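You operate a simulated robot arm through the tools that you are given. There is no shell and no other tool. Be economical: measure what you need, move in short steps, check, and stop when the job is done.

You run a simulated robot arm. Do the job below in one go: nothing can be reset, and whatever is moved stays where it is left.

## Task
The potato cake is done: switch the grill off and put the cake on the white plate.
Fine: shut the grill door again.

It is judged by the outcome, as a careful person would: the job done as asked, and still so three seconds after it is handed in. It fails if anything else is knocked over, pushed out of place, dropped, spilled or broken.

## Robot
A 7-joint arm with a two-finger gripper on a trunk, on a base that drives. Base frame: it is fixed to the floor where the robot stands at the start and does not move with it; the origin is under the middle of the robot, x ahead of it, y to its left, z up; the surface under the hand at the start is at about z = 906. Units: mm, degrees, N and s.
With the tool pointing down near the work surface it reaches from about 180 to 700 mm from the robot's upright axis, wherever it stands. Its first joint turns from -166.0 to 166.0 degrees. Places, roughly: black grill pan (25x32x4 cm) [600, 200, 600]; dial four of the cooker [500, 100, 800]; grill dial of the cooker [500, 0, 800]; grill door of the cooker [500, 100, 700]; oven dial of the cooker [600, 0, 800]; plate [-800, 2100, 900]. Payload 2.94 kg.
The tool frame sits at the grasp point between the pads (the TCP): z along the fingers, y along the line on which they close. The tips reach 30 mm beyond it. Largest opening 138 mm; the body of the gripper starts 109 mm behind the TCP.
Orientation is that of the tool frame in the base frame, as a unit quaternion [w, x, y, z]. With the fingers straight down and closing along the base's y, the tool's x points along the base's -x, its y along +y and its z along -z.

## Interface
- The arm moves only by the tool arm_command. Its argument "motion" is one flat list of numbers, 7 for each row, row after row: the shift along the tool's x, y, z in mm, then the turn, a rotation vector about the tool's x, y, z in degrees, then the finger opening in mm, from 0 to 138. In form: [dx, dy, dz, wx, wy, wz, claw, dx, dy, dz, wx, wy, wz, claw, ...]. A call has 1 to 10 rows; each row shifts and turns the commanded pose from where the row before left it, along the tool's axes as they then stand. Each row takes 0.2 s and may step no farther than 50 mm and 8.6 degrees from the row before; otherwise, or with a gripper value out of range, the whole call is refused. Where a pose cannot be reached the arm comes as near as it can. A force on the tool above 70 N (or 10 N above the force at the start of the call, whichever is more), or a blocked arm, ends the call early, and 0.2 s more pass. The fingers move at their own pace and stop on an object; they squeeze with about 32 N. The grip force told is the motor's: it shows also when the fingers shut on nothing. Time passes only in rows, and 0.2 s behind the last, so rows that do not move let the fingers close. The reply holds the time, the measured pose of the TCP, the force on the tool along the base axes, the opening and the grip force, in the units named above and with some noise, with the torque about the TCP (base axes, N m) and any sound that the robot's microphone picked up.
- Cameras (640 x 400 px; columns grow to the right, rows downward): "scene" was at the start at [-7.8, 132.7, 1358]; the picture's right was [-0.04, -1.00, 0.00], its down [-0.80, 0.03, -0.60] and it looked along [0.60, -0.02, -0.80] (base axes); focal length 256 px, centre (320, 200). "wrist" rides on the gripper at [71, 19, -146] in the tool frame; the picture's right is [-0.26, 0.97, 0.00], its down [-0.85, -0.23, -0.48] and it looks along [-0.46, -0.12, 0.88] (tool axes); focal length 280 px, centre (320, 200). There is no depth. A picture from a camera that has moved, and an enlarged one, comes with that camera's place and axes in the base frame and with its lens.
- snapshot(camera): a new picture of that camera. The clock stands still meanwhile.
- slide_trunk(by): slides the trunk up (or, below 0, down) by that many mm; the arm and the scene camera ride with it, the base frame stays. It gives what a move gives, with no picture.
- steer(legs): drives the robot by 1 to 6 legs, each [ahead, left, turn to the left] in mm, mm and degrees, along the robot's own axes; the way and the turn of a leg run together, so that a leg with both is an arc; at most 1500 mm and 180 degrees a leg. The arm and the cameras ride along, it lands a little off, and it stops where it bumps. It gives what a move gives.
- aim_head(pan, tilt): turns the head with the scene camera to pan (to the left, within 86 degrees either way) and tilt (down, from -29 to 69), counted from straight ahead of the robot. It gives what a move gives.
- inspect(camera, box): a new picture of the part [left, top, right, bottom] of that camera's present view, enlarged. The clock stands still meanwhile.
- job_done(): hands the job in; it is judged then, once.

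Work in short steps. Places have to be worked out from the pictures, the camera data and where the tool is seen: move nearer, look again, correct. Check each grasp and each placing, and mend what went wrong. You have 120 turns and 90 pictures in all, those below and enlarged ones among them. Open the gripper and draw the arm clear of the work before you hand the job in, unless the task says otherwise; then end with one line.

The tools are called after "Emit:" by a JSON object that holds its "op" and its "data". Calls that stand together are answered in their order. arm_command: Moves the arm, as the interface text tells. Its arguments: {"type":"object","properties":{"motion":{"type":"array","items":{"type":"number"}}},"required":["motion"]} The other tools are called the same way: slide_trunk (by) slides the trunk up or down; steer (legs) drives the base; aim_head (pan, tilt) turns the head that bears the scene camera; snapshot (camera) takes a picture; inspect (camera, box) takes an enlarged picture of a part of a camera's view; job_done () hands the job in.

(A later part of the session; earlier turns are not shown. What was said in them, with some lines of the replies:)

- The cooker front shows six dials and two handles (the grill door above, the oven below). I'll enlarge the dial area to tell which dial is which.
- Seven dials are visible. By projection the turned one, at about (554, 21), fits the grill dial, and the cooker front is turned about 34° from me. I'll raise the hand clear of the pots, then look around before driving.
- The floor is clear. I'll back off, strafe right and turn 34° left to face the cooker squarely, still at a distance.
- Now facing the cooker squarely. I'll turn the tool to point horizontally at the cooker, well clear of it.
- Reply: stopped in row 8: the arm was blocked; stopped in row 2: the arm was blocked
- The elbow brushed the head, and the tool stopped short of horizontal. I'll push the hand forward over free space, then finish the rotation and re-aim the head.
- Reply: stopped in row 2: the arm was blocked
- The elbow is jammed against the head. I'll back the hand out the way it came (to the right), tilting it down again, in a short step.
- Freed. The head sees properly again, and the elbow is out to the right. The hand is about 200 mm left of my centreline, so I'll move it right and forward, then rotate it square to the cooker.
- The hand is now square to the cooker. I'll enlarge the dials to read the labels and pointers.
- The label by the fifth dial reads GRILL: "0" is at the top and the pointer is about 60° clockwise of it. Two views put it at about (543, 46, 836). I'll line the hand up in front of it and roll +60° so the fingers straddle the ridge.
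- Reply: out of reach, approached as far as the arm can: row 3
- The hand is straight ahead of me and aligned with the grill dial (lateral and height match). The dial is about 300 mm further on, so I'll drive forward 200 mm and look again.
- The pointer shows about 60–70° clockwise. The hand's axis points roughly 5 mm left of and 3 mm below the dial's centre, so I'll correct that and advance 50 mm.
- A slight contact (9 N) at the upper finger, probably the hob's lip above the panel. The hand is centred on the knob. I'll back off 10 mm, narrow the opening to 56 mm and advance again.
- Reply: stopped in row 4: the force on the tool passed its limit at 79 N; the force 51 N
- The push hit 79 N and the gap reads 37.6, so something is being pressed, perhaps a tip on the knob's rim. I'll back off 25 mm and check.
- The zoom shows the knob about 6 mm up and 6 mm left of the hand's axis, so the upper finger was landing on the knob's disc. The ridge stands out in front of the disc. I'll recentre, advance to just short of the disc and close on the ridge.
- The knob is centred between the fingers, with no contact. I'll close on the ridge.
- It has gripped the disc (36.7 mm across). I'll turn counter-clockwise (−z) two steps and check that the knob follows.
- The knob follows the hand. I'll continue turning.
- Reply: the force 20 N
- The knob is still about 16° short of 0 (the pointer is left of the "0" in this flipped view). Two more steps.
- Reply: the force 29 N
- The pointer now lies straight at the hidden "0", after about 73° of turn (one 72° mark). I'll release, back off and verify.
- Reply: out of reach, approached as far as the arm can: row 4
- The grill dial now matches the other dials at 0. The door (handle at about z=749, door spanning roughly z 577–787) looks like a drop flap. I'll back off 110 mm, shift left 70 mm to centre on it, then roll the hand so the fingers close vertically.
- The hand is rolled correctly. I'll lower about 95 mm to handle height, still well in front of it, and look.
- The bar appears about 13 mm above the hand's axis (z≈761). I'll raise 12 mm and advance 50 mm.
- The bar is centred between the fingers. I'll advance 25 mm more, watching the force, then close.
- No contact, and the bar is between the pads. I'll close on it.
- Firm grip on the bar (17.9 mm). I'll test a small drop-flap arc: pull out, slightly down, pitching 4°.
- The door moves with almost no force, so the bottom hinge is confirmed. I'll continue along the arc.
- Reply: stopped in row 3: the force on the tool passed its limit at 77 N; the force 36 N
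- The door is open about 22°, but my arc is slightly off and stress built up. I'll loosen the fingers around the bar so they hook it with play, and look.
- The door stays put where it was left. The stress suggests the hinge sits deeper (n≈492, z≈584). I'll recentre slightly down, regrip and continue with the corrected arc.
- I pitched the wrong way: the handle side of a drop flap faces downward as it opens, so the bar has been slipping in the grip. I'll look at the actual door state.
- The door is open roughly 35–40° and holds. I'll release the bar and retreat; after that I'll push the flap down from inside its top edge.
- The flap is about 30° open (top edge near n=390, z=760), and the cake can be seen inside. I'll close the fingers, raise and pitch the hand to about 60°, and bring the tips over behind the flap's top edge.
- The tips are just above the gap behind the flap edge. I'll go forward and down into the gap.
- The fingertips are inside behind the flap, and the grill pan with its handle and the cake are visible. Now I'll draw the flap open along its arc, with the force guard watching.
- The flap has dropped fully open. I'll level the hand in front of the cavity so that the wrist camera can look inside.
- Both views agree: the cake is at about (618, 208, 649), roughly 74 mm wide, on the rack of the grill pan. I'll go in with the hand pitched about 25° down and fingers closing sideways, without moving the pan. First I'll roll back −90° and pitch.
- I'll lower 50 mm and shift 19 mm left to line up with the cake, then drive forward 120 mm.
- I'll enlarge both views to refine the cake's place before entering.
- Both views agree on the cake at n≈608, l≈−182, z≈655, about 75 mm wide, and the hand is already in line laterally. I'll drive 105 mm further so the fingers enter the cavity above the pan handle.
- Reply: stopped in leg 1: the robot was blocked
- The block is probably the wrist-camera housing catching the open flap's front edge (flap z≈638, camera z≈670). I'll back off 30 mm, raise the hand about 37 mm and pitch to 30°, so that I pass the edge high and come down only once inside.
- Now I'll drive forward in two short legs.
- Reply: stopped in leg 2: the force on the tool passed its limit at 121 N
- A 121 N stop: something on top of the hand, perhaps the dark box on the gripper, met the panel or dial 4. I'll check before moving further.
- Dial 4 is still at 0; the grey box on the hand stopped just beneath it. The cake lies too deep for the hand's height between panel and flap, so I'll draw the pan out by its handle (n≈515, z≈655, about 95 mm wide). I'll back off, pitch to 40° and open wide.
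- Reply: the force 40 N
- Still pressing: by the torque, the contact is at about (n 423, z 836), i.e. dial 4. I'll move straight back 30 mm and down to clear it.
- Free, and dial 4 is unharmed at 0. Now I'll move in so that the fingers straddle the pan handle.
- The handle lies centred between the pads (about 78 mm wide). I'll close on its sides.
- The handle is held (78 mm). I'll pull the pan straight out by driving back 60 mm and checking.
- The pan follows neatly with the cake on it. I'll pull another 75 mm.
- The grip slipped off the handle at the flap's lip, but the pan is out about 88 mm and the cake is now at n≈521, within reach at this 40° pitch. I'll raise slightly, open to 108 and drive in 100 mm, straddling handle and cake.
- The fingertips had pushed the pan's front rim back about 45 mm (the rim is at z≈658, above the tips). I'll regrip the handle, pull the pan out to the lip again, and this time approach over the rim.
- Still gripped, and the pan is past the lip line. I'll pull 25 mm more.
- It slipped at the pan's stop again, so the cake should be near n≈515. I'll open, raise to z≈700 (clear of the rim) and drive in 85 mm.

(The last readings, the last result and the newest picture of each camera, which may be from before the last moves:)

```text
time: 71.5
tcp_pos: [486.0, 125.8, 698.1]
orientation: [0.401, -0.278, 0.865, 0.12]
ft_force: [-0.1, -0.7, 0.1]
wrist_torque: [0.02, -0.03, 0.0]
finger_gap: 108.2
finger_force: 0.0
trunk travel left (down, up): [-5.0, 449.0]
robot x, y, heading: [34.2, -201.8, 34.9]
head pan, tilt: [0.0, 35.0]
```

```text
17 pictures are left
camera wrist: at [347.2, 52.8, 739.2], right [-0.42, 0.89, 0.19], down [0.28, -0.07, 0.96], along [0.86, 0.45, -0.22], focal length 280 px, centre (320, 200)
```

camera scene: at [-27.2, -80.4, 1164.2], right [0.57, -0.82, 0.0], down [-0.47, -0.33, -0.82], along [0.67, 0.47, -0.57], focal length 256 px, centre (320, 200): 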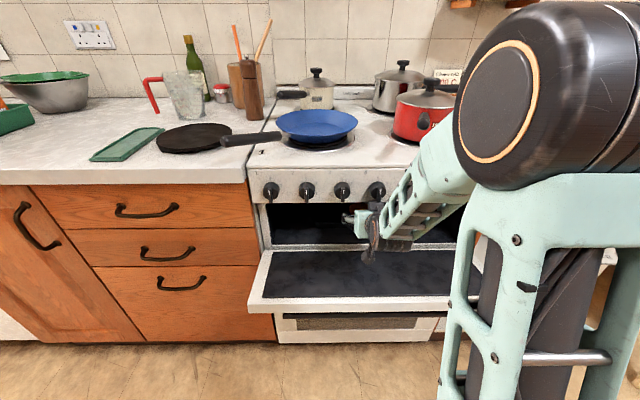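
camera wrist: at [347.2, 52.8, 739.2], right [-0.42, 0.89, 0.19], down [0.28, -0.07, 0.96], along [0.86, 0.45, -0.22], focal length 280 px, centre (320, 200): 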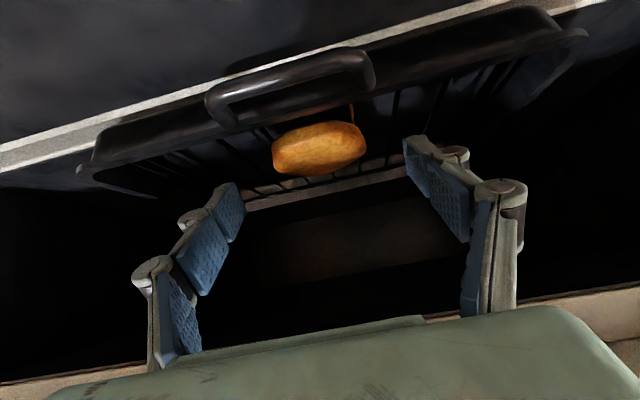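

The pan stayed put; the cake is at n≈510, l≈−174, and the hand is aligned laterally. I'll descend diagonally around it.

Emit:
{"op": "arm_command", "data": {"motion": [2.2, 1, 15, 0, 0, 0, 108, 2.2, 0, 15, 0, 0, 0, 108]}}

Emit:
{"op": "snapshot", "data": {"camera": "wrist"}}

```text
time: 72.1
tcp_pos: [503.5, 138.0, 676.2]
orientation: [0.401, -0.279, 0.864, 0.121]
ft_force: [0.5, 1.0, 0.6]
wrist_torque: [0.0, -0.01, -0.01]
finger_gap: 108.3
finger_force: 0.0
trunk travel left (down, up): [-5.0, 449.0]
robot x, y, heading: [34.8, -199.7, 35.0]
head pan, tilt: [0.0, 35.0]
```

```text
16 pictures are left
camera wrist: at [363.4, 64.8, 715.6], right [-0.42, 0.89, 0.19], down [0.28, -0.07, 0.96], along [0.86, 0.45, -0.22], focal length 280 px, centre (320, 200)
```

wrist: 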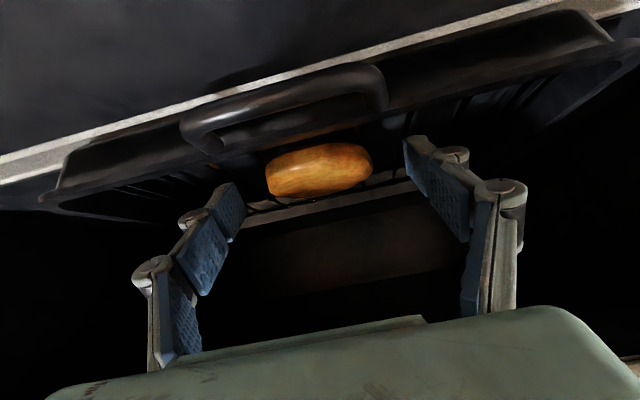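

The cake is centred laterally, just at the fingertips. I'll go 8 mm further in, then close gently.

Emit:
{"op": "arm_command", "data": {"motion": [-3, 0, 8, 0, 0, 0, 108, 0, 0, 0, 0, 0, 0, 80, 0, 0, 0, 0, 0, 0, 60, 0, 0, 0, 0, 0, 0, 60, 0, 0, 0, 0, 0, 0, 60]}}

Emit:
{"op": "snapshot", "data": {"camera": "wrist"}}

```text
time: 73.3
tcp_pos: [509.9, 142.5, 675.4]
orientation: [0.403, -0.278, 0.863, 0.121]
ft_force: [-1.7, 5.8, 12.8]
wrist_torque: [0.46, 0.01, 0.06]
finger_gap: 68.6
finger_force: 32.1
trunk travel left (down, up): [-5.0, 449.0]
robot x, y, heading: [34.8, -204.4, 35.2]
head pan, tilt: [0.0, 35.0]
```

```text
15 pictures are left
camera wrist: at [369.7, 70.1, 715.0], right [-0.42, 0.89, 0.19], down [0.28, -0.07, 0.96], along [0.86, 0.46, -0.22], focal length 280 px, centre (320, 200)
```

wrist: 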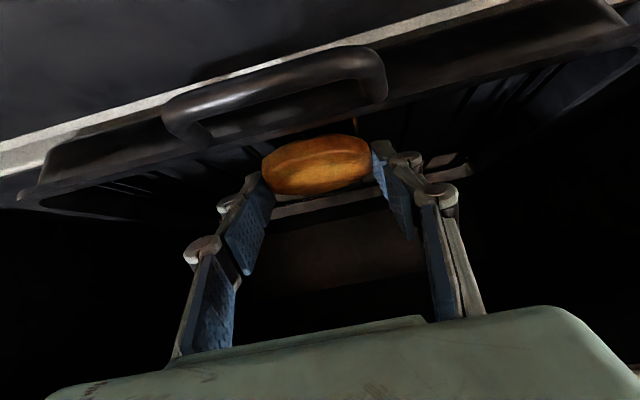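

The cake is gripped (68.6 mm, 32 N). I'll lift up and back, clear of the rim.

Emit:
{"op": "arm_command", "data": {"motion": [-4.6, 0, -14, 0, 0, 0, 55, -3, 0, -28, 0, 0, 0, 55, -10, 0, -20, 0, 0, 0, 55]}}

Emit:
{"op": "snapshot", "data": {"camera": "wrist"}}

```text
time: 74.1
tcp_pos: [480.8, 120.9, 725.6]
orientation: [0.401, -0.278, 0.865, 0.121]
ft_force: [0.3, -0.5, -0.6]
wrist_torque: [0.01, -0.01, 0.03]
finger_gap: 68.5
finger_force: 32.2
trunk travel left (down, up): [-5.0, 449.0]
robot x, y, heading: [33.6, -197.7, 35.1]
head pan, tilt: [0.0, 35.0]
```

```text
14 pictures are left
camera wrist: at [340.6, 48.8, 766.9], right [-0.42, 0.89, 0.19], down [0.28, -0.07, 0.96], along [0.86, 0.46, -0.22], focal length 280 px, centre (320, 200)
```

wrist: 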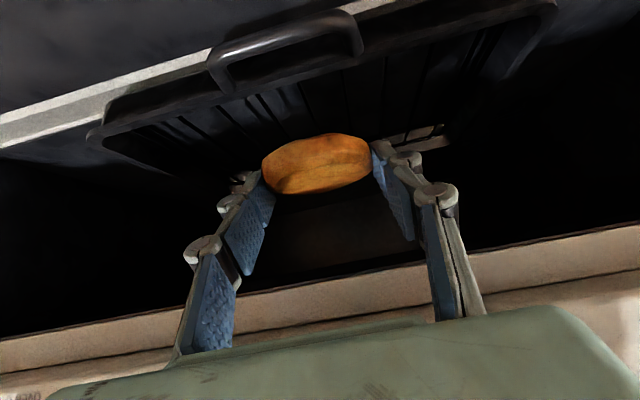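

The cake is secure. I'll back away 320 mm, raise the trunk, and look left along the counter for the plate.

Emit:
{"op": "steer", "data": {"legs": [[-320, 0, 0]]}}

Emit:
{"op": "slide_trunk", "data": {"by": 350}}

Emit:
{"op": "steer", "data": {"legs": [[0, 1300, 0]]}}

Emit:
{"op": "aim_head", "data": {"pan": 30, "tilt": 30}}

Emit:
{"op": "snapshot", "data": {"camera": "scene"}}

```text
time: 76.2
tcp_pos: [221.4, -63.3, 725.1]
orientation: [0.401, -0.276, 0.865, 0.12]
ft_force: [-0.6, 0.4, -1.2]
wrist_torque: [0.0, -0.03, 0.03]
finger_gap: 68.7
finger_force: 32.2
trunk travel left (down, up): [-5.0, 449.0]
robot x, y, heading: [-226.8, -386.7, 34.9]
head pan, tilt: [0.0, 35.0]
```

```text
time: 79.6
tcp_pos: [221.9, -62.7, 1077.2]
orientation: [0.402, -0.276, 0.865, 0.12]
ft_force: [-0.1, -0.3, -0.7]
wrist_torque: [-0.01, 0.03, 0.01]
finger_gap: 68.9
finger_force: 32.0
trunk travel left (down, up): [-355.0, 99.0]
robot x, y, heading: [-221.4, -384.7, 35.2]
head pan, tilt: [0.0, 35.0]
```

```text
time: 86.3
tcp_pos: [-189.5, 535.8, 1076.0]
orientation: [0.401, -0.27, 0.867, 0.118]
ft_force: [1.1, -0.8, -1.2]
wrist_torque: [0.03, 0.04, 0.02]
finger_gap: 68.7
finger_force: 32.2
trunk travel left (down, up): [-355.0, 99.0]
robot x, y, heading: [-643.8, 219.8, 34.2]
head pan, tilt: [0.0, 35.0]
stopped in leg 1: the robot was blocked; the commanded pose is now the measured one
```

```text
time: 87.2
tcp_pos: [-190.5, 535.4, 1076.1]
orientation: [0.401, -0.271, 0.867, 0.117]
ft_force: [0.8, 1.0, -0.5]
wrist_torque: [-0.05, 0.02, -0.02]
finger_gap: 68.6
finger_force: 32.5
trunk travel left (down, up): [-355.0, 99.0]
robot x, y, heading: [-639.4, 220.5, 34.1]
head pan, tilt: [30.0, 30.0]
```

```text
13 pictures are left
camera scene: at [-742.6, 368.8, 1521.9], right [0.9, -0.44, 0.0], down [-0.22, -0.45, -0.87], along [0.38, 0.78, -0.5], focal length 256 px, centre (320, 200)
```

scene: 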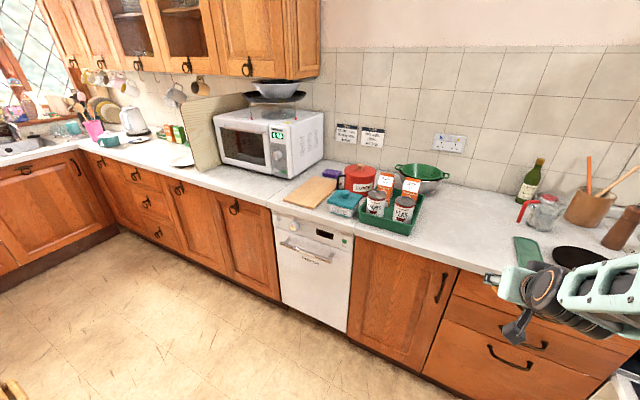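

I was blocked on the left, probably by the wooden piece seen at the lower left. The white plate appears on the counter just past the microwave. I'll look left and down at the obstacle.

Emit:
{"op": "aim_head", "data": {"pan": 75, "tilt": 45}}

Emit:
{"op": "snapshot", "data": {"camera": "scene"}}

```text
time: 88.4
tcp_pos: [-188.9, 536.7, 1076.7]
orientation: [0.402, -0.271, 0.867, 0.116]
ft_force: [0.1, 0.2, -0.8]
wrist_torque: [0.01, -0.01, 0.01]
finger_gap: 68.6
finger_force: 31.7
trunk travel left (down, up): [-355.0, 99.0]
robot x, y, heading: [-639.3, 223.2, 34.3]
head pan, tilt: [75.0, 45.0]
```

```text
12 pictures are left
camera scene: at [-808.7, 364.3, 1499.3], right [0.94, 0.33, 0.0], down [0.23, -0.67, -0.71], along [-0.23, 0.67, -0.71], focal length 256 px, centre (320, 200)
```

scene: 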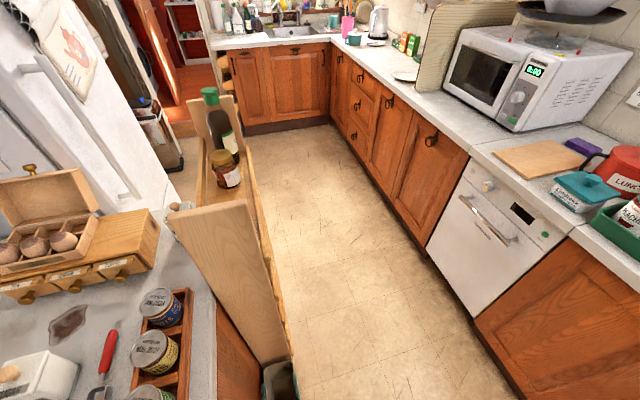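

The block is an open pull-out larder on my left (its bottles are still upright). The plate is at about (−857, 2156) on the counter. I'll move right, go forward into the middle of the aisle, turn left 90° so the arm points along the aisle, and raise the trunk for clearance.

Emit:
{"op": "slide_trunk", "data": {"by": 95}}

Emit:
{"op": "steer", "data": {"legs": [[0, -100, 0], [370, 0, 0], [0, 0, 90]]}}

```text
time: 89.7
tcp_pos: [-188.9, 536.1, 1171.2]
orientation: [0.401, -0.271, 0.867, 0.117]
ft_force: [0.0, 0.4, 0.1]
wrist_torque: [-0.06, 0.05, 0.02]
finger_gap: 68.9
finger_force: 31.9
trunk travel left (down, up): [-450.0, 4.0]
robot x, y, heading: [-639.2, 223.5, 33.9]
head pan, tilt: [75.0, 45.0]
```

```text
time: 97.0
tcp_pos: [-585.7, 795.9, 1171.2]
orientation: [-0.203, 0.802, -0.426, -0.365]
ft_force: [0.0, 0.4, -0.1]
wrist_torque: [0.0, -0.01, -0.01]
finger_gap: 68.5
finger_force: 31.5
trunk travel left (down, up): [-450.0, 4.0]
robot x, y, heading: [-278.4, 341.3, 123.6]
head pan, tilt: [75.0, 45.0]
```

The turn went fine. Now I'll drive along the aisle, correcting 1.4° left.

Emit:
{"op": "steer", "data": {"legs": [[0, 0, 1.4], [900, 0, 0], [880, 0, 0]]}}

Emit:
{"op": "aim_head", "data": {"pan": -50, "tilt": 35}}

Emit:
{"op": "snapshot", "data": {"camera": "scene"}}

```text
time: 106.3
tcp_pos: [-1616.3, 2246.9, 1171.3]
orientation: [-0.198, 0.808, -0.415, -0.368]
ft_force: [0.2, 0.2, -1.6]
wrist_torque: [0.01, -0.03, -0.01]
finger_gap: 68.5
finger_force: 32.0
trunk travel left (down, up): [-450.0, 4.0]
robot x, y, heading: [-1291.9, 1802.8, 125.1]
head pan, tilt: [75.0, 45.0]
```

```text
time: 108.4
tcp_pos: [-1615.8, 2245.5, 1171.4]
orientation: [-0.198, 0.808, -0.415, -0.367]
ft_force: [0.0, 0.2, -1.1]
wrist_torque: [-0.01, -0.03, 0.01]
finger_gap: 68.5
finger_force: 31.8
trunk travel left (down, up): [-450.0, 4.0]
robot x, y, heading: [-1287.5, 1799.9, 125.0]
head pan, tilt: [-50.0, 35.0]
```

```text
11 pictures are left
camera scene: at [-1336.1, 1744.8, 1609.1], right [0.97, -0.26, 0.0], down [-0.15, -0.55, -0.82], along [0.21, 0.79, -0.57], focal length 256 px, centre (320, 200)
```

scene: 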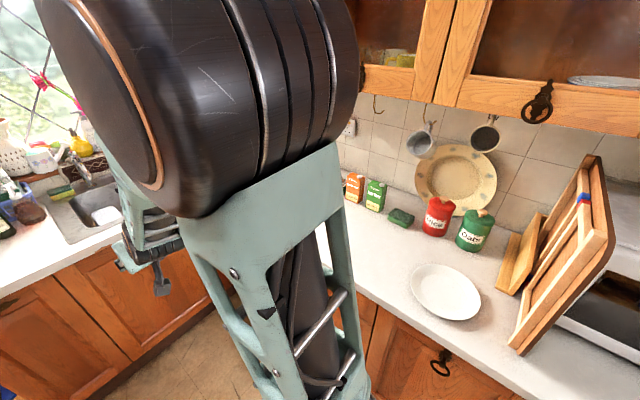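

The plate is at about (−828, 2122), directly to my right, with distance matching the arm's present reach. I'll turn right 90° with the hand high at z≈1170, clear of everything.

Emit:
{"op": "steer", "data": {"legs": [[-40, 0, 0], [0, 0, -90]]}}

Emit:
{"op": "aim_head", "data": {"pan": 0, "tilt": 45}}

Emit:
{"op": "snapshot", "data": {"camera": "scene"}}

```text
time: 113.0
tcp_pos: [-829.6, 2098.3, 1172.3]
orientation: [0.399, -0.283, 0.863, 0.123]
ft_force: [0.8, -0.4, -0.7]
wrist_torque: [0.01, 0.02, -0.02]
finger_gap: 68.2
finger_force: 32.1
trunk travel left (down, up): [-450.0, 4.0]
robot x, y, heading: [-1268.1, 1768.2, 35.5]
head pan, tilt: [-50.0, 35.0]
```

```text
time: 114.2
tcp_pos: [-829.8, 2097.8, 1171.5]
orientation: [0.4, -0.283, 0.863, 0.123]
ft_force: [1.0, -0.8, -0.9]
wrist_torque: [-0.01, 0.02, 0.03]
finger_gap: 68.1
finger_force: 31.9
trunk travel left (down, up): [-450.0, 4.0]
robot x, y, heading: [-1269.2, 1772.1, 35.9]
head pan, tilt: [0.0, 45.0]
```

```text
10 pictures are left
camera scene: at [-1349.1, 1880.7, 1594.3], right [0.58, -0.81, 0.0], down [-0.57, -0.41, -0.71], along [0.57, 0.41, -0.71], focal length 256 px, centre (320, 200)
```

scene: 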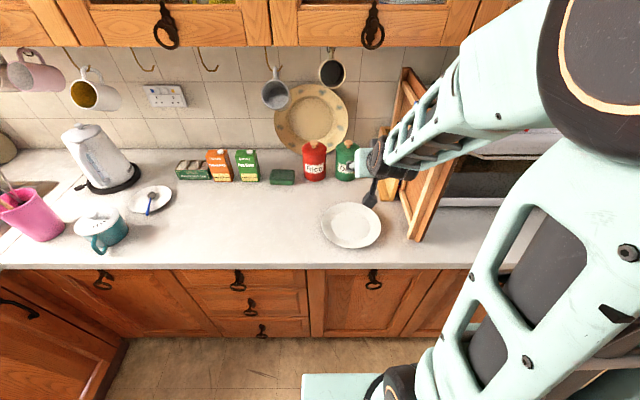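

The plate is at n≈530, l≈2216 (two views agree), and the hand is about 20 mm to the right of it and slightly deep. I'll shift, then lower the trunk 180 mm; the forearm stays in front of the counter.

Emit:
{"op": "arm_command", "data": {"motion": [5, 20, -6, 0, 0, 0, 55]}}

Emit:
{"op": "slide_trunk", "data": {"by": -180}}

Emit:
{"op": "snapshot", "data": {"camera": "wrist"}}

Emit:
{"op": "snapshot", "data": {"camera": "scene"}}

```text
time: 114.6
tcp_pos: [-847.3, 2110.2, 1170.4]
orientation: [0.4, -0.283, 0.863, 0.123]
ft_force: [0.0, 1.2, -1.2]
wrist_torque: [0.02, -0.01, 0.02]
finger_gap: 68.7
finger_force: 32.4
trunk travel left (down, up): [-450.0, 4.0]
robot x, y, heading: [-1273.0, 1767.9, 35.6]
head pan, tilt: [0.0, 45.0]
```

```text
time: 116.6
tcp_pos: [-846.8, 2109.7, 991.8]
orientation: [0.4, -0.283, 0.863, 0.122]
ft_force: [-0.1, 0.6, -0.9]
wrist_torque: [-0.03, 0.01, -0.01]
finger_gap: 68.4
finger_force: 32.1
trunk travel left (down, up): [-270.0, 184.0]
robot x, y, heading: [-1270.8, 1768.9, 35.8]
head pan, tilt: [0.0, 45.0]
```

```text
9 pictures are left
camera wrist: at [-986.2, 2035.0, 1031.6], right [-0.43, 0.88, 0.19], down [0.28, -0.06, 0.96], along [0.86, 0.46, -0.22], focal length 280 px, centre (320, 200)
```

wrist: 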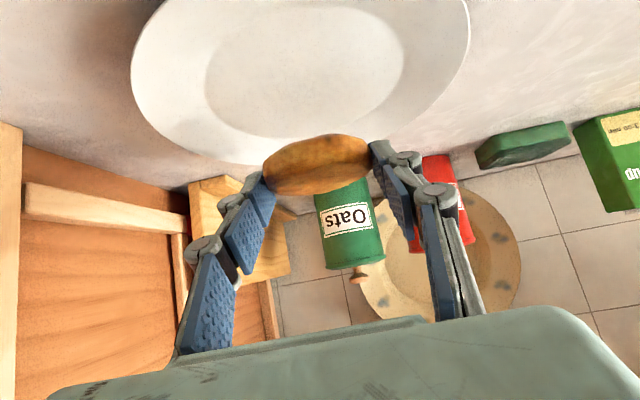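

```text
8 pictures are left
camera scene: at [-1349.2, 1880.7, 1414.4], right [0.58, -0.81, 0.0], down [-0.57, -0.41, -0.71], along [0.57, 0.41, -0.71], focal length 256 px, centre (320, 200)
```

scene: 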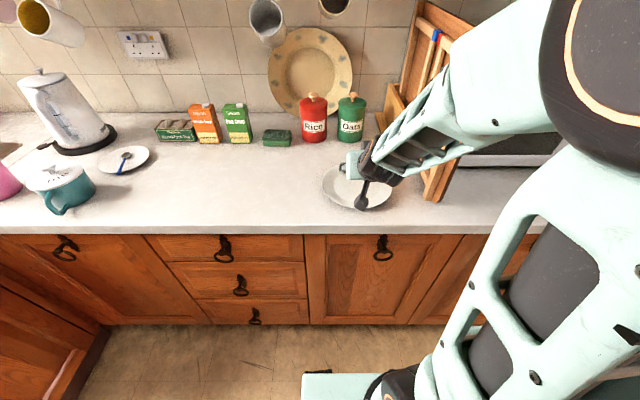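

The cake is over the plate's middle (cake n≈533, plate n≈530). I'll lower to just above it in small steps, reading the force.

Emit:
{"op": "slide_trunk", "data": {"by": -34}}

Emit:
{"op": "arm_command", "data": {"motion": [3.8, 0, 3.2, 0, 0, 0, 55, 0, 0, 0, 0, 0, 0, 55]}}

Emit:
{"op": "arm_command", "data": {"motion": [3.8, 0, 3.2, 0, 0, 0, 55, 0, 0, 0, 0, 0, 0, 55]}}

Emit:
{"op": "inspect", "data": {"camera": "scene", "box": [300, 130, 420, 230]}}

```text
time: 117.4
tcp_pos: [-846.7, 2109.2, 957.7]
orientation: [0.4, -0.284, 0.863, 0.123]
ft_force: [-0.7, -0.5, -0.4]
wrist_torque: [-0.01, -0.02, -0.03]
finger_gap: 68.4
finger_force: 31.3
trunk travel left (down, up): [-236.0, 218.0]
robot x, y, heading: [-1270.1, 1770.5, 35.6]
head pan, tilt: [0.0, 45.0]
```

```text
time: 118.0
tcp_pos: [-847.6, 2109.3, 951.6]
orientation: [0.399, -0.282, 0.863, 0.123]
ft_force: [0.4, 0.6, -0.6]
wrist_torque: [-0.03, 0.03, 0.03]
finger_gap: 68.5
finger_force: 32.1
trunk travel left (down, up): [-236.0, 218.0]
robot x, y, heading: [-1268.4, 1768.2, 35.6]
head pan, tilt: [0.0, 45.0]
```

```text
time: 118.6
tcp_pos: [-846.4, 2109.6, 947.2]
orientation: [0.4, -0.282, 0.863, 0.122]
ft_force: [-0.2, 0.3, -0.5]
wrist_torque: [0.02, 0.0, 0.02]
finger_gap: 68.3
finger_force: 31.7
trunk travel left (down, up): [-236.0, 218.0]
robot x, y, heading: [-1267.8, 1772.3, 35.4]
head pan, tilt: [0.0, 45.0]
```

```text
4.00 times, centred on (360, 180) of scene
camera zoom: at [-1349.2, 1880.8, 1380.3], right [0.58, -0.81, 0.0], down [-0.57, -0.41, -0.71], along [0.57, 0.41, -0.71], focal length 1023 px, centre (160, 280)
```

zoom: 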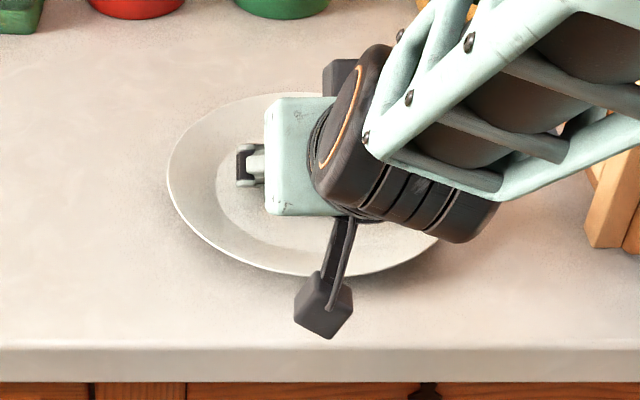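

No contact yet; the hand is over the plate. I'll keep lowering in 4 mm steps.

Emit:
{"op": "arm_command", "data": {"motion": [3.1, 0, 2.6, 0, 0, 0, 55, 0, 0, 0, 0, 0, 0, 55]}}

Emit:
{"op": "arm_command", "data": {"motion": [3.1, 0, 2.6, 0, 0, 0, 55, 0, 0, 0, 0, 0, 0, 55]}}

```text
time: 119.2
tcp_pos: [-848.2, 2108.7, 946.5]
orientation: [0.402, -0.282, 0.862, 0.123]
ft_force: [-0.8, -0.3, 5.6]
wrist_torque: [0.32, 0.02, -0.04]
finger_gap: 68.1
finger_force: 32.5
trunk travel left (down, up): [-236.0, 218.0]
robot x, y, heading: [-1270.8, 1770.7, 35.6]
head pan, tilt: [0.0, 45.0]
```

```text
time: 119.8
tcp_pos: [-847.2, 2109.3, 944.0]
orientation: [0.405, -0.282, 0.861, 0.125]
ft_force: [-1.5, -0.4, 28.1]
wrist_torque: [0.77, 0.46, 0.06]
finger_gap: 68.4
finger_force: 31.8
trunk travel left (down, up): [-236.0, 218.0]
robot x, y, heading: [-1265.3, 1771.7, 35.9]
head pan, tilt: [0.0, 45.0]
```

Contact (28 N): the cake is on the plate. I'll ease up 3 mm, open slowly, then draw up and back.

Emit:
{"op": "arm_command", "data": {"motion": [-2.3, 0, -1.9, 0, 0, 0, 55, 0, 0, 0, 0, 0, 0, 75, 0, 0, 0, 0, 0, 0, 95, 0, 0, 0, 0, 0, 0, 108, -7.7, 0, -6.4, 0, 0, 0, 108, -23, 0, -19.3, 0, 0, 0, 108, -30, 0, -26, 0, 0, 0, 108]}}

Emit:
{"op": "slide_trunk", "data": {"by": 100}}

Emit:
{"op": "snapshot", "data": {"camera": "wrist"}}

```text
time: 121.4
tcp_pos: [-842.7, 2110.5, 1022.3]
orientation: [0.418, -0.342, 0.837, 0.086]
ft_force: [-0.1, -0.1, -1.7]
wrist_torque: [0.08, -0.2, -0.04]
finger_gap: 108.0
finger_force: 0.0
trunk travel left (down, up): [-236.0, 218.0]
robot x, y, heading: [-1270.7, 1769.3, 35.5]
head pan, tilt: [0.0, 45.0]
```

```text
time: 122.7
tcp_pos: [-848.4, 2112.6, 1120.0]
orientation: [0.397, -0.283, 0.865, 0.12]
ft_force: [0.3, 0.8, -0.8]
wrist_torque: [0.02, 0.03, 0.0]
finger_gap: 107.9
finger_force: 0.1
trunk travel left (down, up): [-336.0, 118.0]
robot x, y, heading: [-1269.2, 1766.6, 35.6]
head pan, tilt: [0.0, 45.0]
```

```text
6 pictures are left
camera wrist: at [-987.5, 2038.6, 1160.1], right [-0.43, 0.88, 0.18], down [0.29, -0.06, 0.96], along [0.86, 0.46, -0.23], focal length 280 px, centre (320, 200)
```

wrist: 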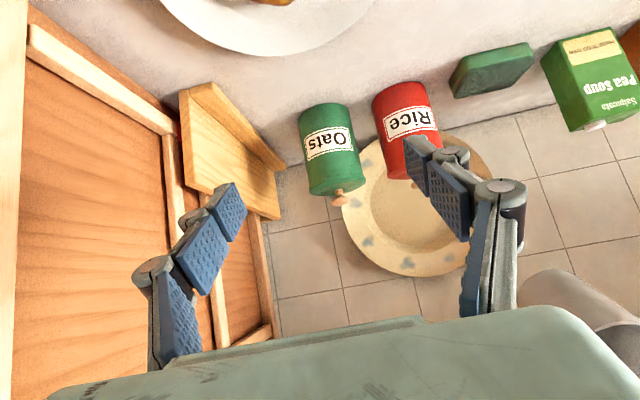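

The cake is on the plate. Now I'll return: raise, turn left, reverse along the aisle, turn back to face the cooker and strafe to its front.

Emit:
{"op": "slide_trunk", "data": {"by": 100}}

Emit:
{"op": "inspect", "data": {"camera": "scene", "box": [260, 150, 460, 290]}}

Emit:
{"op": "steer", "data": {"legs": [[0, 0, 89.4], [-890, 0, 0], [-880, 0, 0], [0, 0, -90], [-200, 0, 0], [0, -600, 0]]}}

```text
time: 124.1
tcp_pos: [-847.8, 2112.4, 1220.1]
orientation: [0.397, -0.284, 0.864, 0.121]
ft_force: [0.0, 0.8, 0.3]
wrist_torque: [0.01, -0.02, 0.0]
finger_gap: 108.2
finger_force: 0.1
trunk travel left (down, up): [-436.0, 18.0]
robot x, y, heading: [-1267.8, 1765.9, 35.4]
head pan, tilt: [0.0, 45.0]
```

```text
2.86 times, centred on (360, 220) of scene
camera zoom: at [-1338.6, 1867.4, 1585.1], right [0.41, -0.91, 0.0], down [-0.61, -0.27, -0.75], along [0.68, 0.3, -0.66], focal length 731 px, centre (206, 143)
```

zoom: 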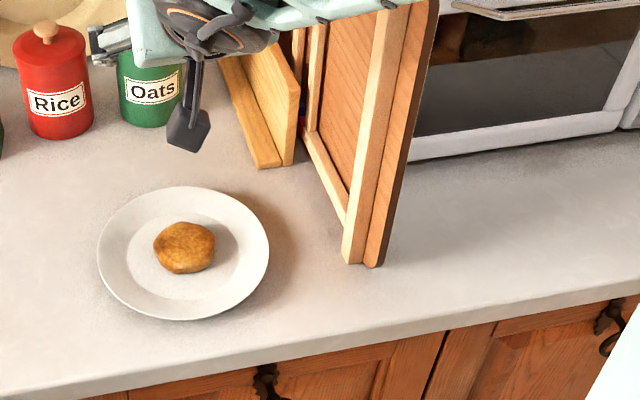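

```text
time: 147.2
tcp_pos: [342.7, 66.0, 1218.9]
orientation: [0.398, -0.28, 0.865, 0.12]
ft_force: [0.0, -0.5, 0.4]
wrist_torque: [0.01, 0.03, -0.03]
finger_gap: 108.1
finger_force: 0.1
trunk travel left (down, up): [-436.0, 18.0]
robot x, y, heading: [-78.8, -273.2, 35.3]
head pan, tilt: [0.0, 45.0]
```

The cake sits well on the plate. I'm back in front of the cooker; I'll lower the trunk and hand, and line up with the pan handle, fingers nearly closed.

Emit:
{"op": "slide_trunk", "data": {"by": -430}}

Emit:
{"op": "arm_command", "data": {"motion": [29, -11, 24.3, 0, 0, 0, 40, 29, -11, 24.3, 0, 0, 0, 40, 29, -11, 24.3, 0, 0, 0, 40, 0, 0, 0, 0, 0, 0, 40]}}

Emit:
{"op": "snapshot", "data": {"camera": "wrist"}}

```text
refused: -430 is not a number from -400 to 400
```

```text
time: 148.2
tcp_pos: [358.9, 36.3, 1110.9]
orientation: [0.398, -0.279, 0.866, 0.119]
ft_force: [-0.5, 0.4, -0.1]
wrist_torque: [0.01, -0.01, 0.0]
finger_gap: 39.9
finger_force: 0.0
out of reach, approached as far as the arm can: row 1
trunk travel left (down, up): [-436.0, 18.0]
robot x, y, heading: [-77.8, -270.3, 35.4]
head pan, tilt: [0.0, 45.0]
```

```text
4 pictures are left
camera wrist: at [220.3, -36.5, 1152.0], right [-0.42, 0.89, 0.18], down [0.28, -0.06, 0.96], along [0.86, 0.45, -0.23], focal length 280 px, centre (320, 200)
```

wrist: 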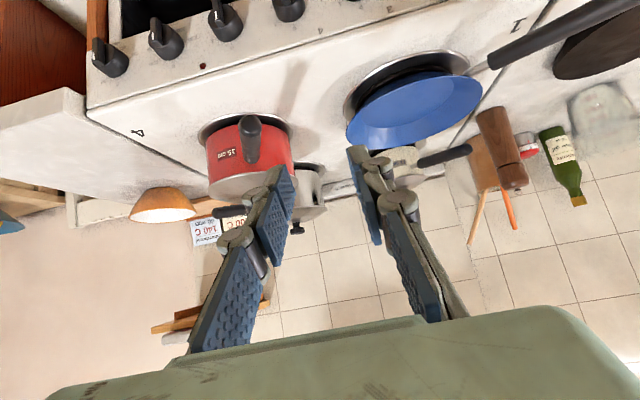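

The slide limit is 400 mm per call; the hand is otherwise aligned (n≈315, l≈−176, z 1111). I'll lower in two slides and check the scene.

Emit:
{"op": "slide_trunk", "data": {"by": -300}}

Emit:
{"op": "slide_trunk", "data": {"by": -134}}

Emit:
{"op": "inspect", "data": {"camera": "wrist", "box": [120, 0, 540, 262]}}

```text
time: 151.2
tcp_pos: [359.2, 36.2, 810.9]
orientation: [0.398, -0.279, 0.866, 0.119]
ft_force: [-0.2, 0.1, -0.2]
wrist_torque: [-0.04, -0.03, 0.01]
finger_gap: 40.0
finger_force: 0.0
trunk travel left (down, up): [-136.0, 318.0]
robot x, y, heading: [-83.8, -273.9, 35.2]
head pan, tilt: [0.0, 45.0]
```

```text
time: 152.8
tcp_pos: [359.6, 36.0, 677.9]
orientation: [0.397, -0.28, 0.866, 0.119]
ft_force: [-0.1, 0.3, -0.3]
wrist_torque: [0.01, -0.03, -0.01]
finger_gap: 39.8
finger_force: 0.0
trunk travel left (down, up): [-2.0, 452.0]
robot x, y, heading: [-80.8, -274.3, 35.3]
head pan, tilt: [0.0, 45.0]
```

```text
1.52 times, centred on (330, 131) of wrist
camera zoom: at [220.5, -36.4, 718.3], right [-0.42, 0.89, 0.18], down [0.28, -0.06, 0.96], along [0.86, 0.45, -0.23], focal length 427 px, centre (305, 305)
```

zoom: 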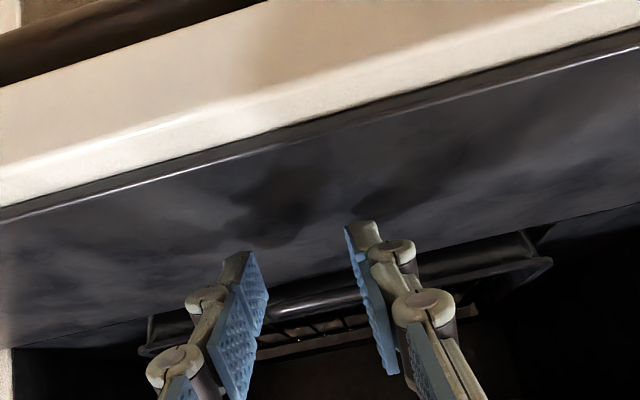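

The handle bar is straight ahead of the two tips (n≈418). I'll lower 4 mm and drive forward to push the pan home.

Emit:
{"op": "arm_command", "data": {"motion": [3, -3, 2.6, 0, 0, 0, 40]}}

Emit:
{"op": "steer", "data": {"legs": [[100, 0, 0], [68, 0, 0]]}}

Emit:
{"op": "snapshot", "data": {"camera": "wrist"}}

```text
time: 153.2
tcp_pos: [361.3, 34.3, 673.5]
orientation: [0.398, -0.279, 0.866, 0.118]
ft_force: [-0.9, 0.0, -0.1]
wrist_torque: [0.01, -0.03, 0.0]
finger_gap: 40.3
finger_force: 0.0
trunk travel left (down, up): [-2.0, 452.0]
robot x, y, heading: [-84.1, -275.9, 35.1]
head pan, tilt: [0.0, 45.0]
```

```text
time: 155.0
tcp_pos: [497.4, 130.2, 672.7]
orientation: [0.398, -0.28, 0.865, 0.12]
ft_force: [0.0, -0.3, 0.4]
wrist_torque: [0.0, 0.0, -0.01]
finger_gap: 40.1
finger_force: 0.1
trunk travel left (down, up): [-2.0, 452.0]
robot x, y, heading: [52.3, -176.9, 35.1]
head pan, tilt: [0.0, 45.0]
```

```text
2 pictures are left
camera wrist: at [358.9, 57.3, 714.3], right [-0.42, 0.89, 0.18], down [0.28, -0.06, 0.96], along [0.86, 0.45, -0.23], focal length 280 px, centre (320, 200)
```

wrist: 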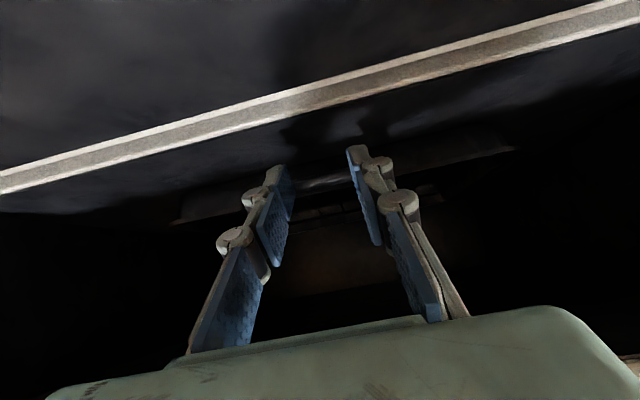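

The pan is home (handle n≈512, originally 515). Now I'll back away 275 mm, level the hand with fingers closed, and lower it in front of the flap to go beneath its handle bar.

Emit:
{"op": "steer", "data": {"legs": [[-275, 0, 0]]}}

Emit:
{"op": "arm_command", "data": {"motion": [0, 0, 0, 0, -8, 0, 0, 0, 0, 0, 0, -8, 0, 0, 0, 0, 0, 0, -8, 0, 0, 0, 0, 0, 0, -8, 0, 0, 0, 0, 0, 0, -8, 0, 0]}}

Emit:
{"op": "arm_command", "data": {"motion": [40, 0, 0, 0, 0, 0, 0, 40, 0, 0, 0, 0, 0, 0, 40, 0, 0, 0, 0, 0, 0, 32, 0, 0, 0, 0, 0, 0]}}

```text
time: 156.9
tcp_pos: [269.3, -32.5, 672.3]
orientation: [0.398, -0.28, 0.866, 0.12]
ft_force: [-0.4, 0.0, 0.2]
wrist_torque: [0.06, -0.05, -0.04]
finger_gap: 40.1
finger_force: 0.0
trunk travel left (down, up): [-2.0, 452.0]
robot x, y, heading: [-177.3, -337.5, 35.2]
head pan, tilt: [0.0, 45.0]
```

```text
time: 158.1
tcp_pos: [282.6, -22.3, 673.0]
orientation: [0.67, -0.223, 0.677, 0.208]
ft_force: [0.0, 0.5, -0.2]
wrist_torque: [0.0, 0.0, -0.01]
finger_gap: 0.1
finger_force: 28.6
out of reach, approached as far as the arm can: row 2, 3
trunk travel left (down, up): [-2.0, 452.0]
robot x, y, heading: [-176.2, -339.7, 35.1]
head pan, tilt: [0.0, 45.0]
```

```text
time: 159.1
tcp_pos: [282.7, -25.7, 520.7]
orientation: [0.67, -0.222, 0.677, 0.207]
ft_force: [0.2, 0.4, 0.5]
wrist_torque: [0.0, 0.02, 0.0]
finger_gap: 0.0
finger_force: 28.5
trunk travel left (down, up): [-2.0, 452.0]
robot x, y, heading: [-178.2, -337.0, 35.4]
head pan, tilt: [0.0, 45.0]
```

The hand is at z≈521, level, in front of the flap, with no contact. I'll lower 8 mm more and advance beneath the handle bar.

Emit:
{"op": "arm_command", "data": {"motion": [8, 0, 20, 0, 0, 0, 0, 0, 0, 40, 0, 0, 0, 0, 0, 0, 38, 0, 0, 0, 0]}}

Emit:
{"op": "snapshot", "data": {"camera": "scene"}}

```text
time: 159.9
tcp_pos: [365.7, 31.8, 511.1]
orientation: [0.67, -0.222, 0.678, 0.207]
ft_force: [-0.1, 0.3, 0.0]
wrist_torque: [0.02, 0.0, 0.02]
finger_gap: 0.0
finger_force: 28.6
trunk travel left (down, up): [-2.0, 452.0]
robot x, y, heading: [-177.0, -341.1, 35.1]
head pan, tilt: [0.0, 45.0]
```

```text
1 pictures are left
camera scene: at [-253.8, -227.1, 1146.3], right [0.58, -0.82, 0.0], down [-0.58, -0.41, -0.71], along [0.58, 0.41, -0.71], focal length 256 px, centre (320, 200)
```

scene: 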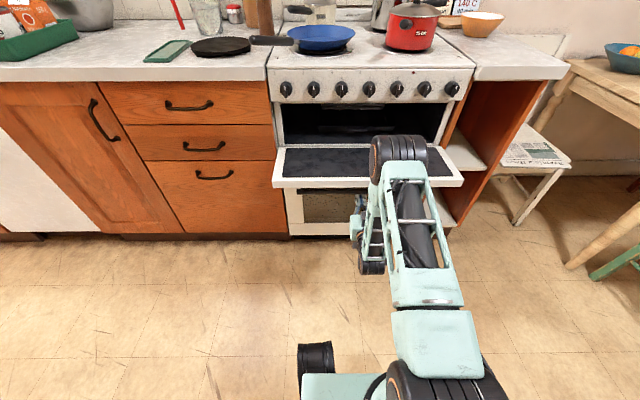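

The hand is under the flap's handle bar, and the elbow is in front of the flap but clear of it. I'll lift gently along the bar's arc and watch the force.

Emit:
{"op": "arm_command", "data": {"motion": [-14, 0, -3, 0, 0, 0, 0, -14, 0, -3, 0, 0, 0, 0, -14, 0, -2, 0, 0, 0, 0, -12, 0, 0, 0, 0, 0, 0]}}

```text
time: 160.9
tcp_pos: [357.5, 27.3, 566.0]
orientation: [0.671, -0.221, 0.677, 0.207]
ft_force: [0.1, -0.6, -2.1]
wrist_torque: [0.04, -0.01, 0.02]
finger_gap: 0.1
finger_force: 28.5
trunk travel left (down, up): [-2.0, 452.0]
robot x, y, heading: [-176.2, -340.1, 35.2]
head pan, tilt: [0.0, 45.0]
```

Little or no load yet. I'll continue up in small rows.

Emit:
{"op": "arm_command", "data": {"motion": [-15, 0, 0, 0, 0, 0, 0, -15, 0, 0, 0, 0, 0, 0, -14, 0, 0, 0, 0, 0, 0]}}

```text
time: 161.7
tcp_pos: [357.5, 29.0, 609.5]
orientation: [0.67, -0.222, 0.677, 0.208]
ft_force: [-0.2, -0.1, 0.7]
wrist_torque: [-0.03, -0.03, 0.02]
finger_gap: 0.0
finger_force: 28.1
trunk travel left (down, up): [-2.0, 452.0]
robot x, y, heading: [-178.5, -336.3, 35.2]
head pan, tilt: [0.0, 45.0]
```

Still almost no load; the flap seems light (it also opened with almost no force). I'll continue along the arc.

Emit:
{"op": "arm_command", "data": {"motion": [-15, 0, 4, 0, 0, 0, 0, -14, 0, 5, 0, 0, 0, 0, -14, 0, 5, 0, 0, 0, 0, -12, 0, 7, 0, 0, 0, 0, -12, 0, 8, 0, 0, 0, 0, -12, 0, 8, 0, 0, 0, 0]}}

```text
time: 163.1
tcp_pos: [385.9, 51.7, 687.8]
orientation: [0.67, -0.222, 0.677, 0.207]
ft_force: [-0.2, -1.5, -1.7]
wrist_torque: [-0.02, 0.01, 0.01]
finger_gap: 0.0
finger_force: 28.7
trunk travel left (down, up): [-2.0, 452.0]
robot x, y, heading: [-179.4, -339.1, 35.2]
head pan, tilt: [0.0, 45.0]
```

I'll finish the arc: forward and up to the closed bar position (n≈415, z≈740).

Emit:
{"op": "arm_command", "data": {"motion": [-10, 0, 11, 0, 0, 0, 0, -10, 0, 11, 0, 0, 0, 0, -10, 0, 11, 0, 0, 0, 0, -7, 0, 13, 0, 0, 0, 0, -7, 0, 13, 0, 0, 0, 0, -6, 0, 13, 0, 0, 0, 0]}}

```text
time: 164.5
tcp_pos: [442.0, 91.1, 732.3]
orientation: [0.668, -0.223, 0.679, 0.207]
ft_force: [-47.6, -34.2, -2.4]
wrist_torque: [0.36, -0.51, 0.02]
finger_gap: 5.9
finger_force: 28.4
trunk travel left (down, up): [-2.0, 452.0]
robot x, y, heading: [-176.3, -339.8, 35.2]
head pan, tilt: [0.0, 45.0]
```

A 58 N push-back at n≈445: the tips are pressing on the closed flap's face under the bar. I'll press once more lightly, then withdraw straight back.

Emit:
{"op": "arm_command", "data": {"motion": [0, 0, -10, 0, 0, 0, 0, 0, 0, -25, 0, 0, 0, 0, 0, 0, -30, 0, 0, 0, 0, 0, 0, 0, 0, 0, 0, 0]}}

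Emit:
{"op": "steer", "data": {"legs": [[-250, 0, 0]]}}

Emit:
{"op": "aim_head", "data": {"pan": 0, "tilt": 30}}

Emit:
{"op": "snapshot", "data": {"camera": "scene"}}

```text
time: 165.5
tcp_pos: [392.3, 57.4, 736.9]
orientation: [0.67, -0.222, 0.677, 0.208]
ft_force: [1.4, 0.1, -0.5]
wrist_torque: [0.0, 0.06, -0.01]
finger_gap: 0.0
finger_force: 28.1
trunk travel left (down, up): [-2.0, 452.0]
robot x, y, heading: [-177.7, -338.8, 35.1]
head pan, tilt: [0.0, 45.0]
```

```text
time: 167.3
tcp_pos: [188.9, -85.6, 737.0]
orientation: [0.67, -0.222, 0.677, 0.208]
ft_force: [0.1, 0.8, -0.1]
wrist_torque: [-0.01, 0.02, -0.02]
finger_gap: 0.0
finger_force: 28.6
trunk travel left (down, up): [-2.0, 452.0]
robot x, y, heading: [-376.1, -483.8, 35.4]
head pan, tilt: [0.0, 45.0]
```

```text
time: 168.1
tcp_pos: [189.4, -84.9, 737.1]
orientation: [0.67, -0.222, 0.678, 0.207]
ft_force: [1.0, 0.0, 0.2]
wrist_torque: [-0.04, 0.0, 0.01]
finger_gap: 0.1
finger_force: 28.5
trunk travel left (down, up): [-2.0, 452.0]
robot x, y, heading: [-378.9, -484.6, 35.0]
head pan, tilt: [0.0, 30.0]
```

```text
0 pictures are left
camera scene: at [-449.7, -365.1, 1168.9], right [0.58, -0.82, 0.0], down [-0.41, -0.29, -0.87], along [0.71, 0.5, -0.5], focal length 256 px, centre (320, 200)
```

scene: 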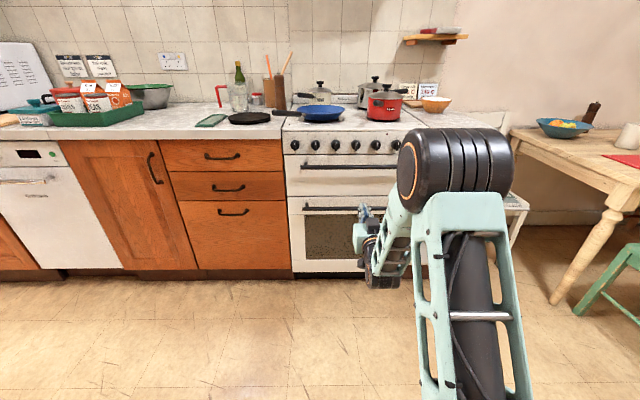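

The grill door is shut and flush, the dials all stand at 0, and everything on the hob is in place. I'll open the gripper and finish.

Emit:
{"op": "arm_command", "data": {"motion": [0, 0, 0, 0, 0, 0, 100, 0, 0, 0, 0, 0, 0, 100]}}

Emit:
{"op": "job_done", "data": {}}

```text
time: 168.7
tcp_pos: [189.6, -85.3, 737.0]
orientation: [0.67, -0.221, 0.678, 0.207]
ft_force: [-0.4, -0.4, 0.1]
wrist_torque: [-0.01, 0.0, 0.02]
finger_gap: 84.1
finger_force: 0.1
trunk travel left (down, up): [-2.0, 452.0]
robot x, y, heading: [-382.8, -484.2, 35.1]
head pan, tilt: [0.0, 30.0]
```

```text
The job is handed in.
```

The grill is off, the potato cake is on the white plate, and the grill door is shut with the grill pan pushed back in; on the way I bumped the open pull-out larder (its bottles stayed upright) and pressed on dial 4 (still at 0).
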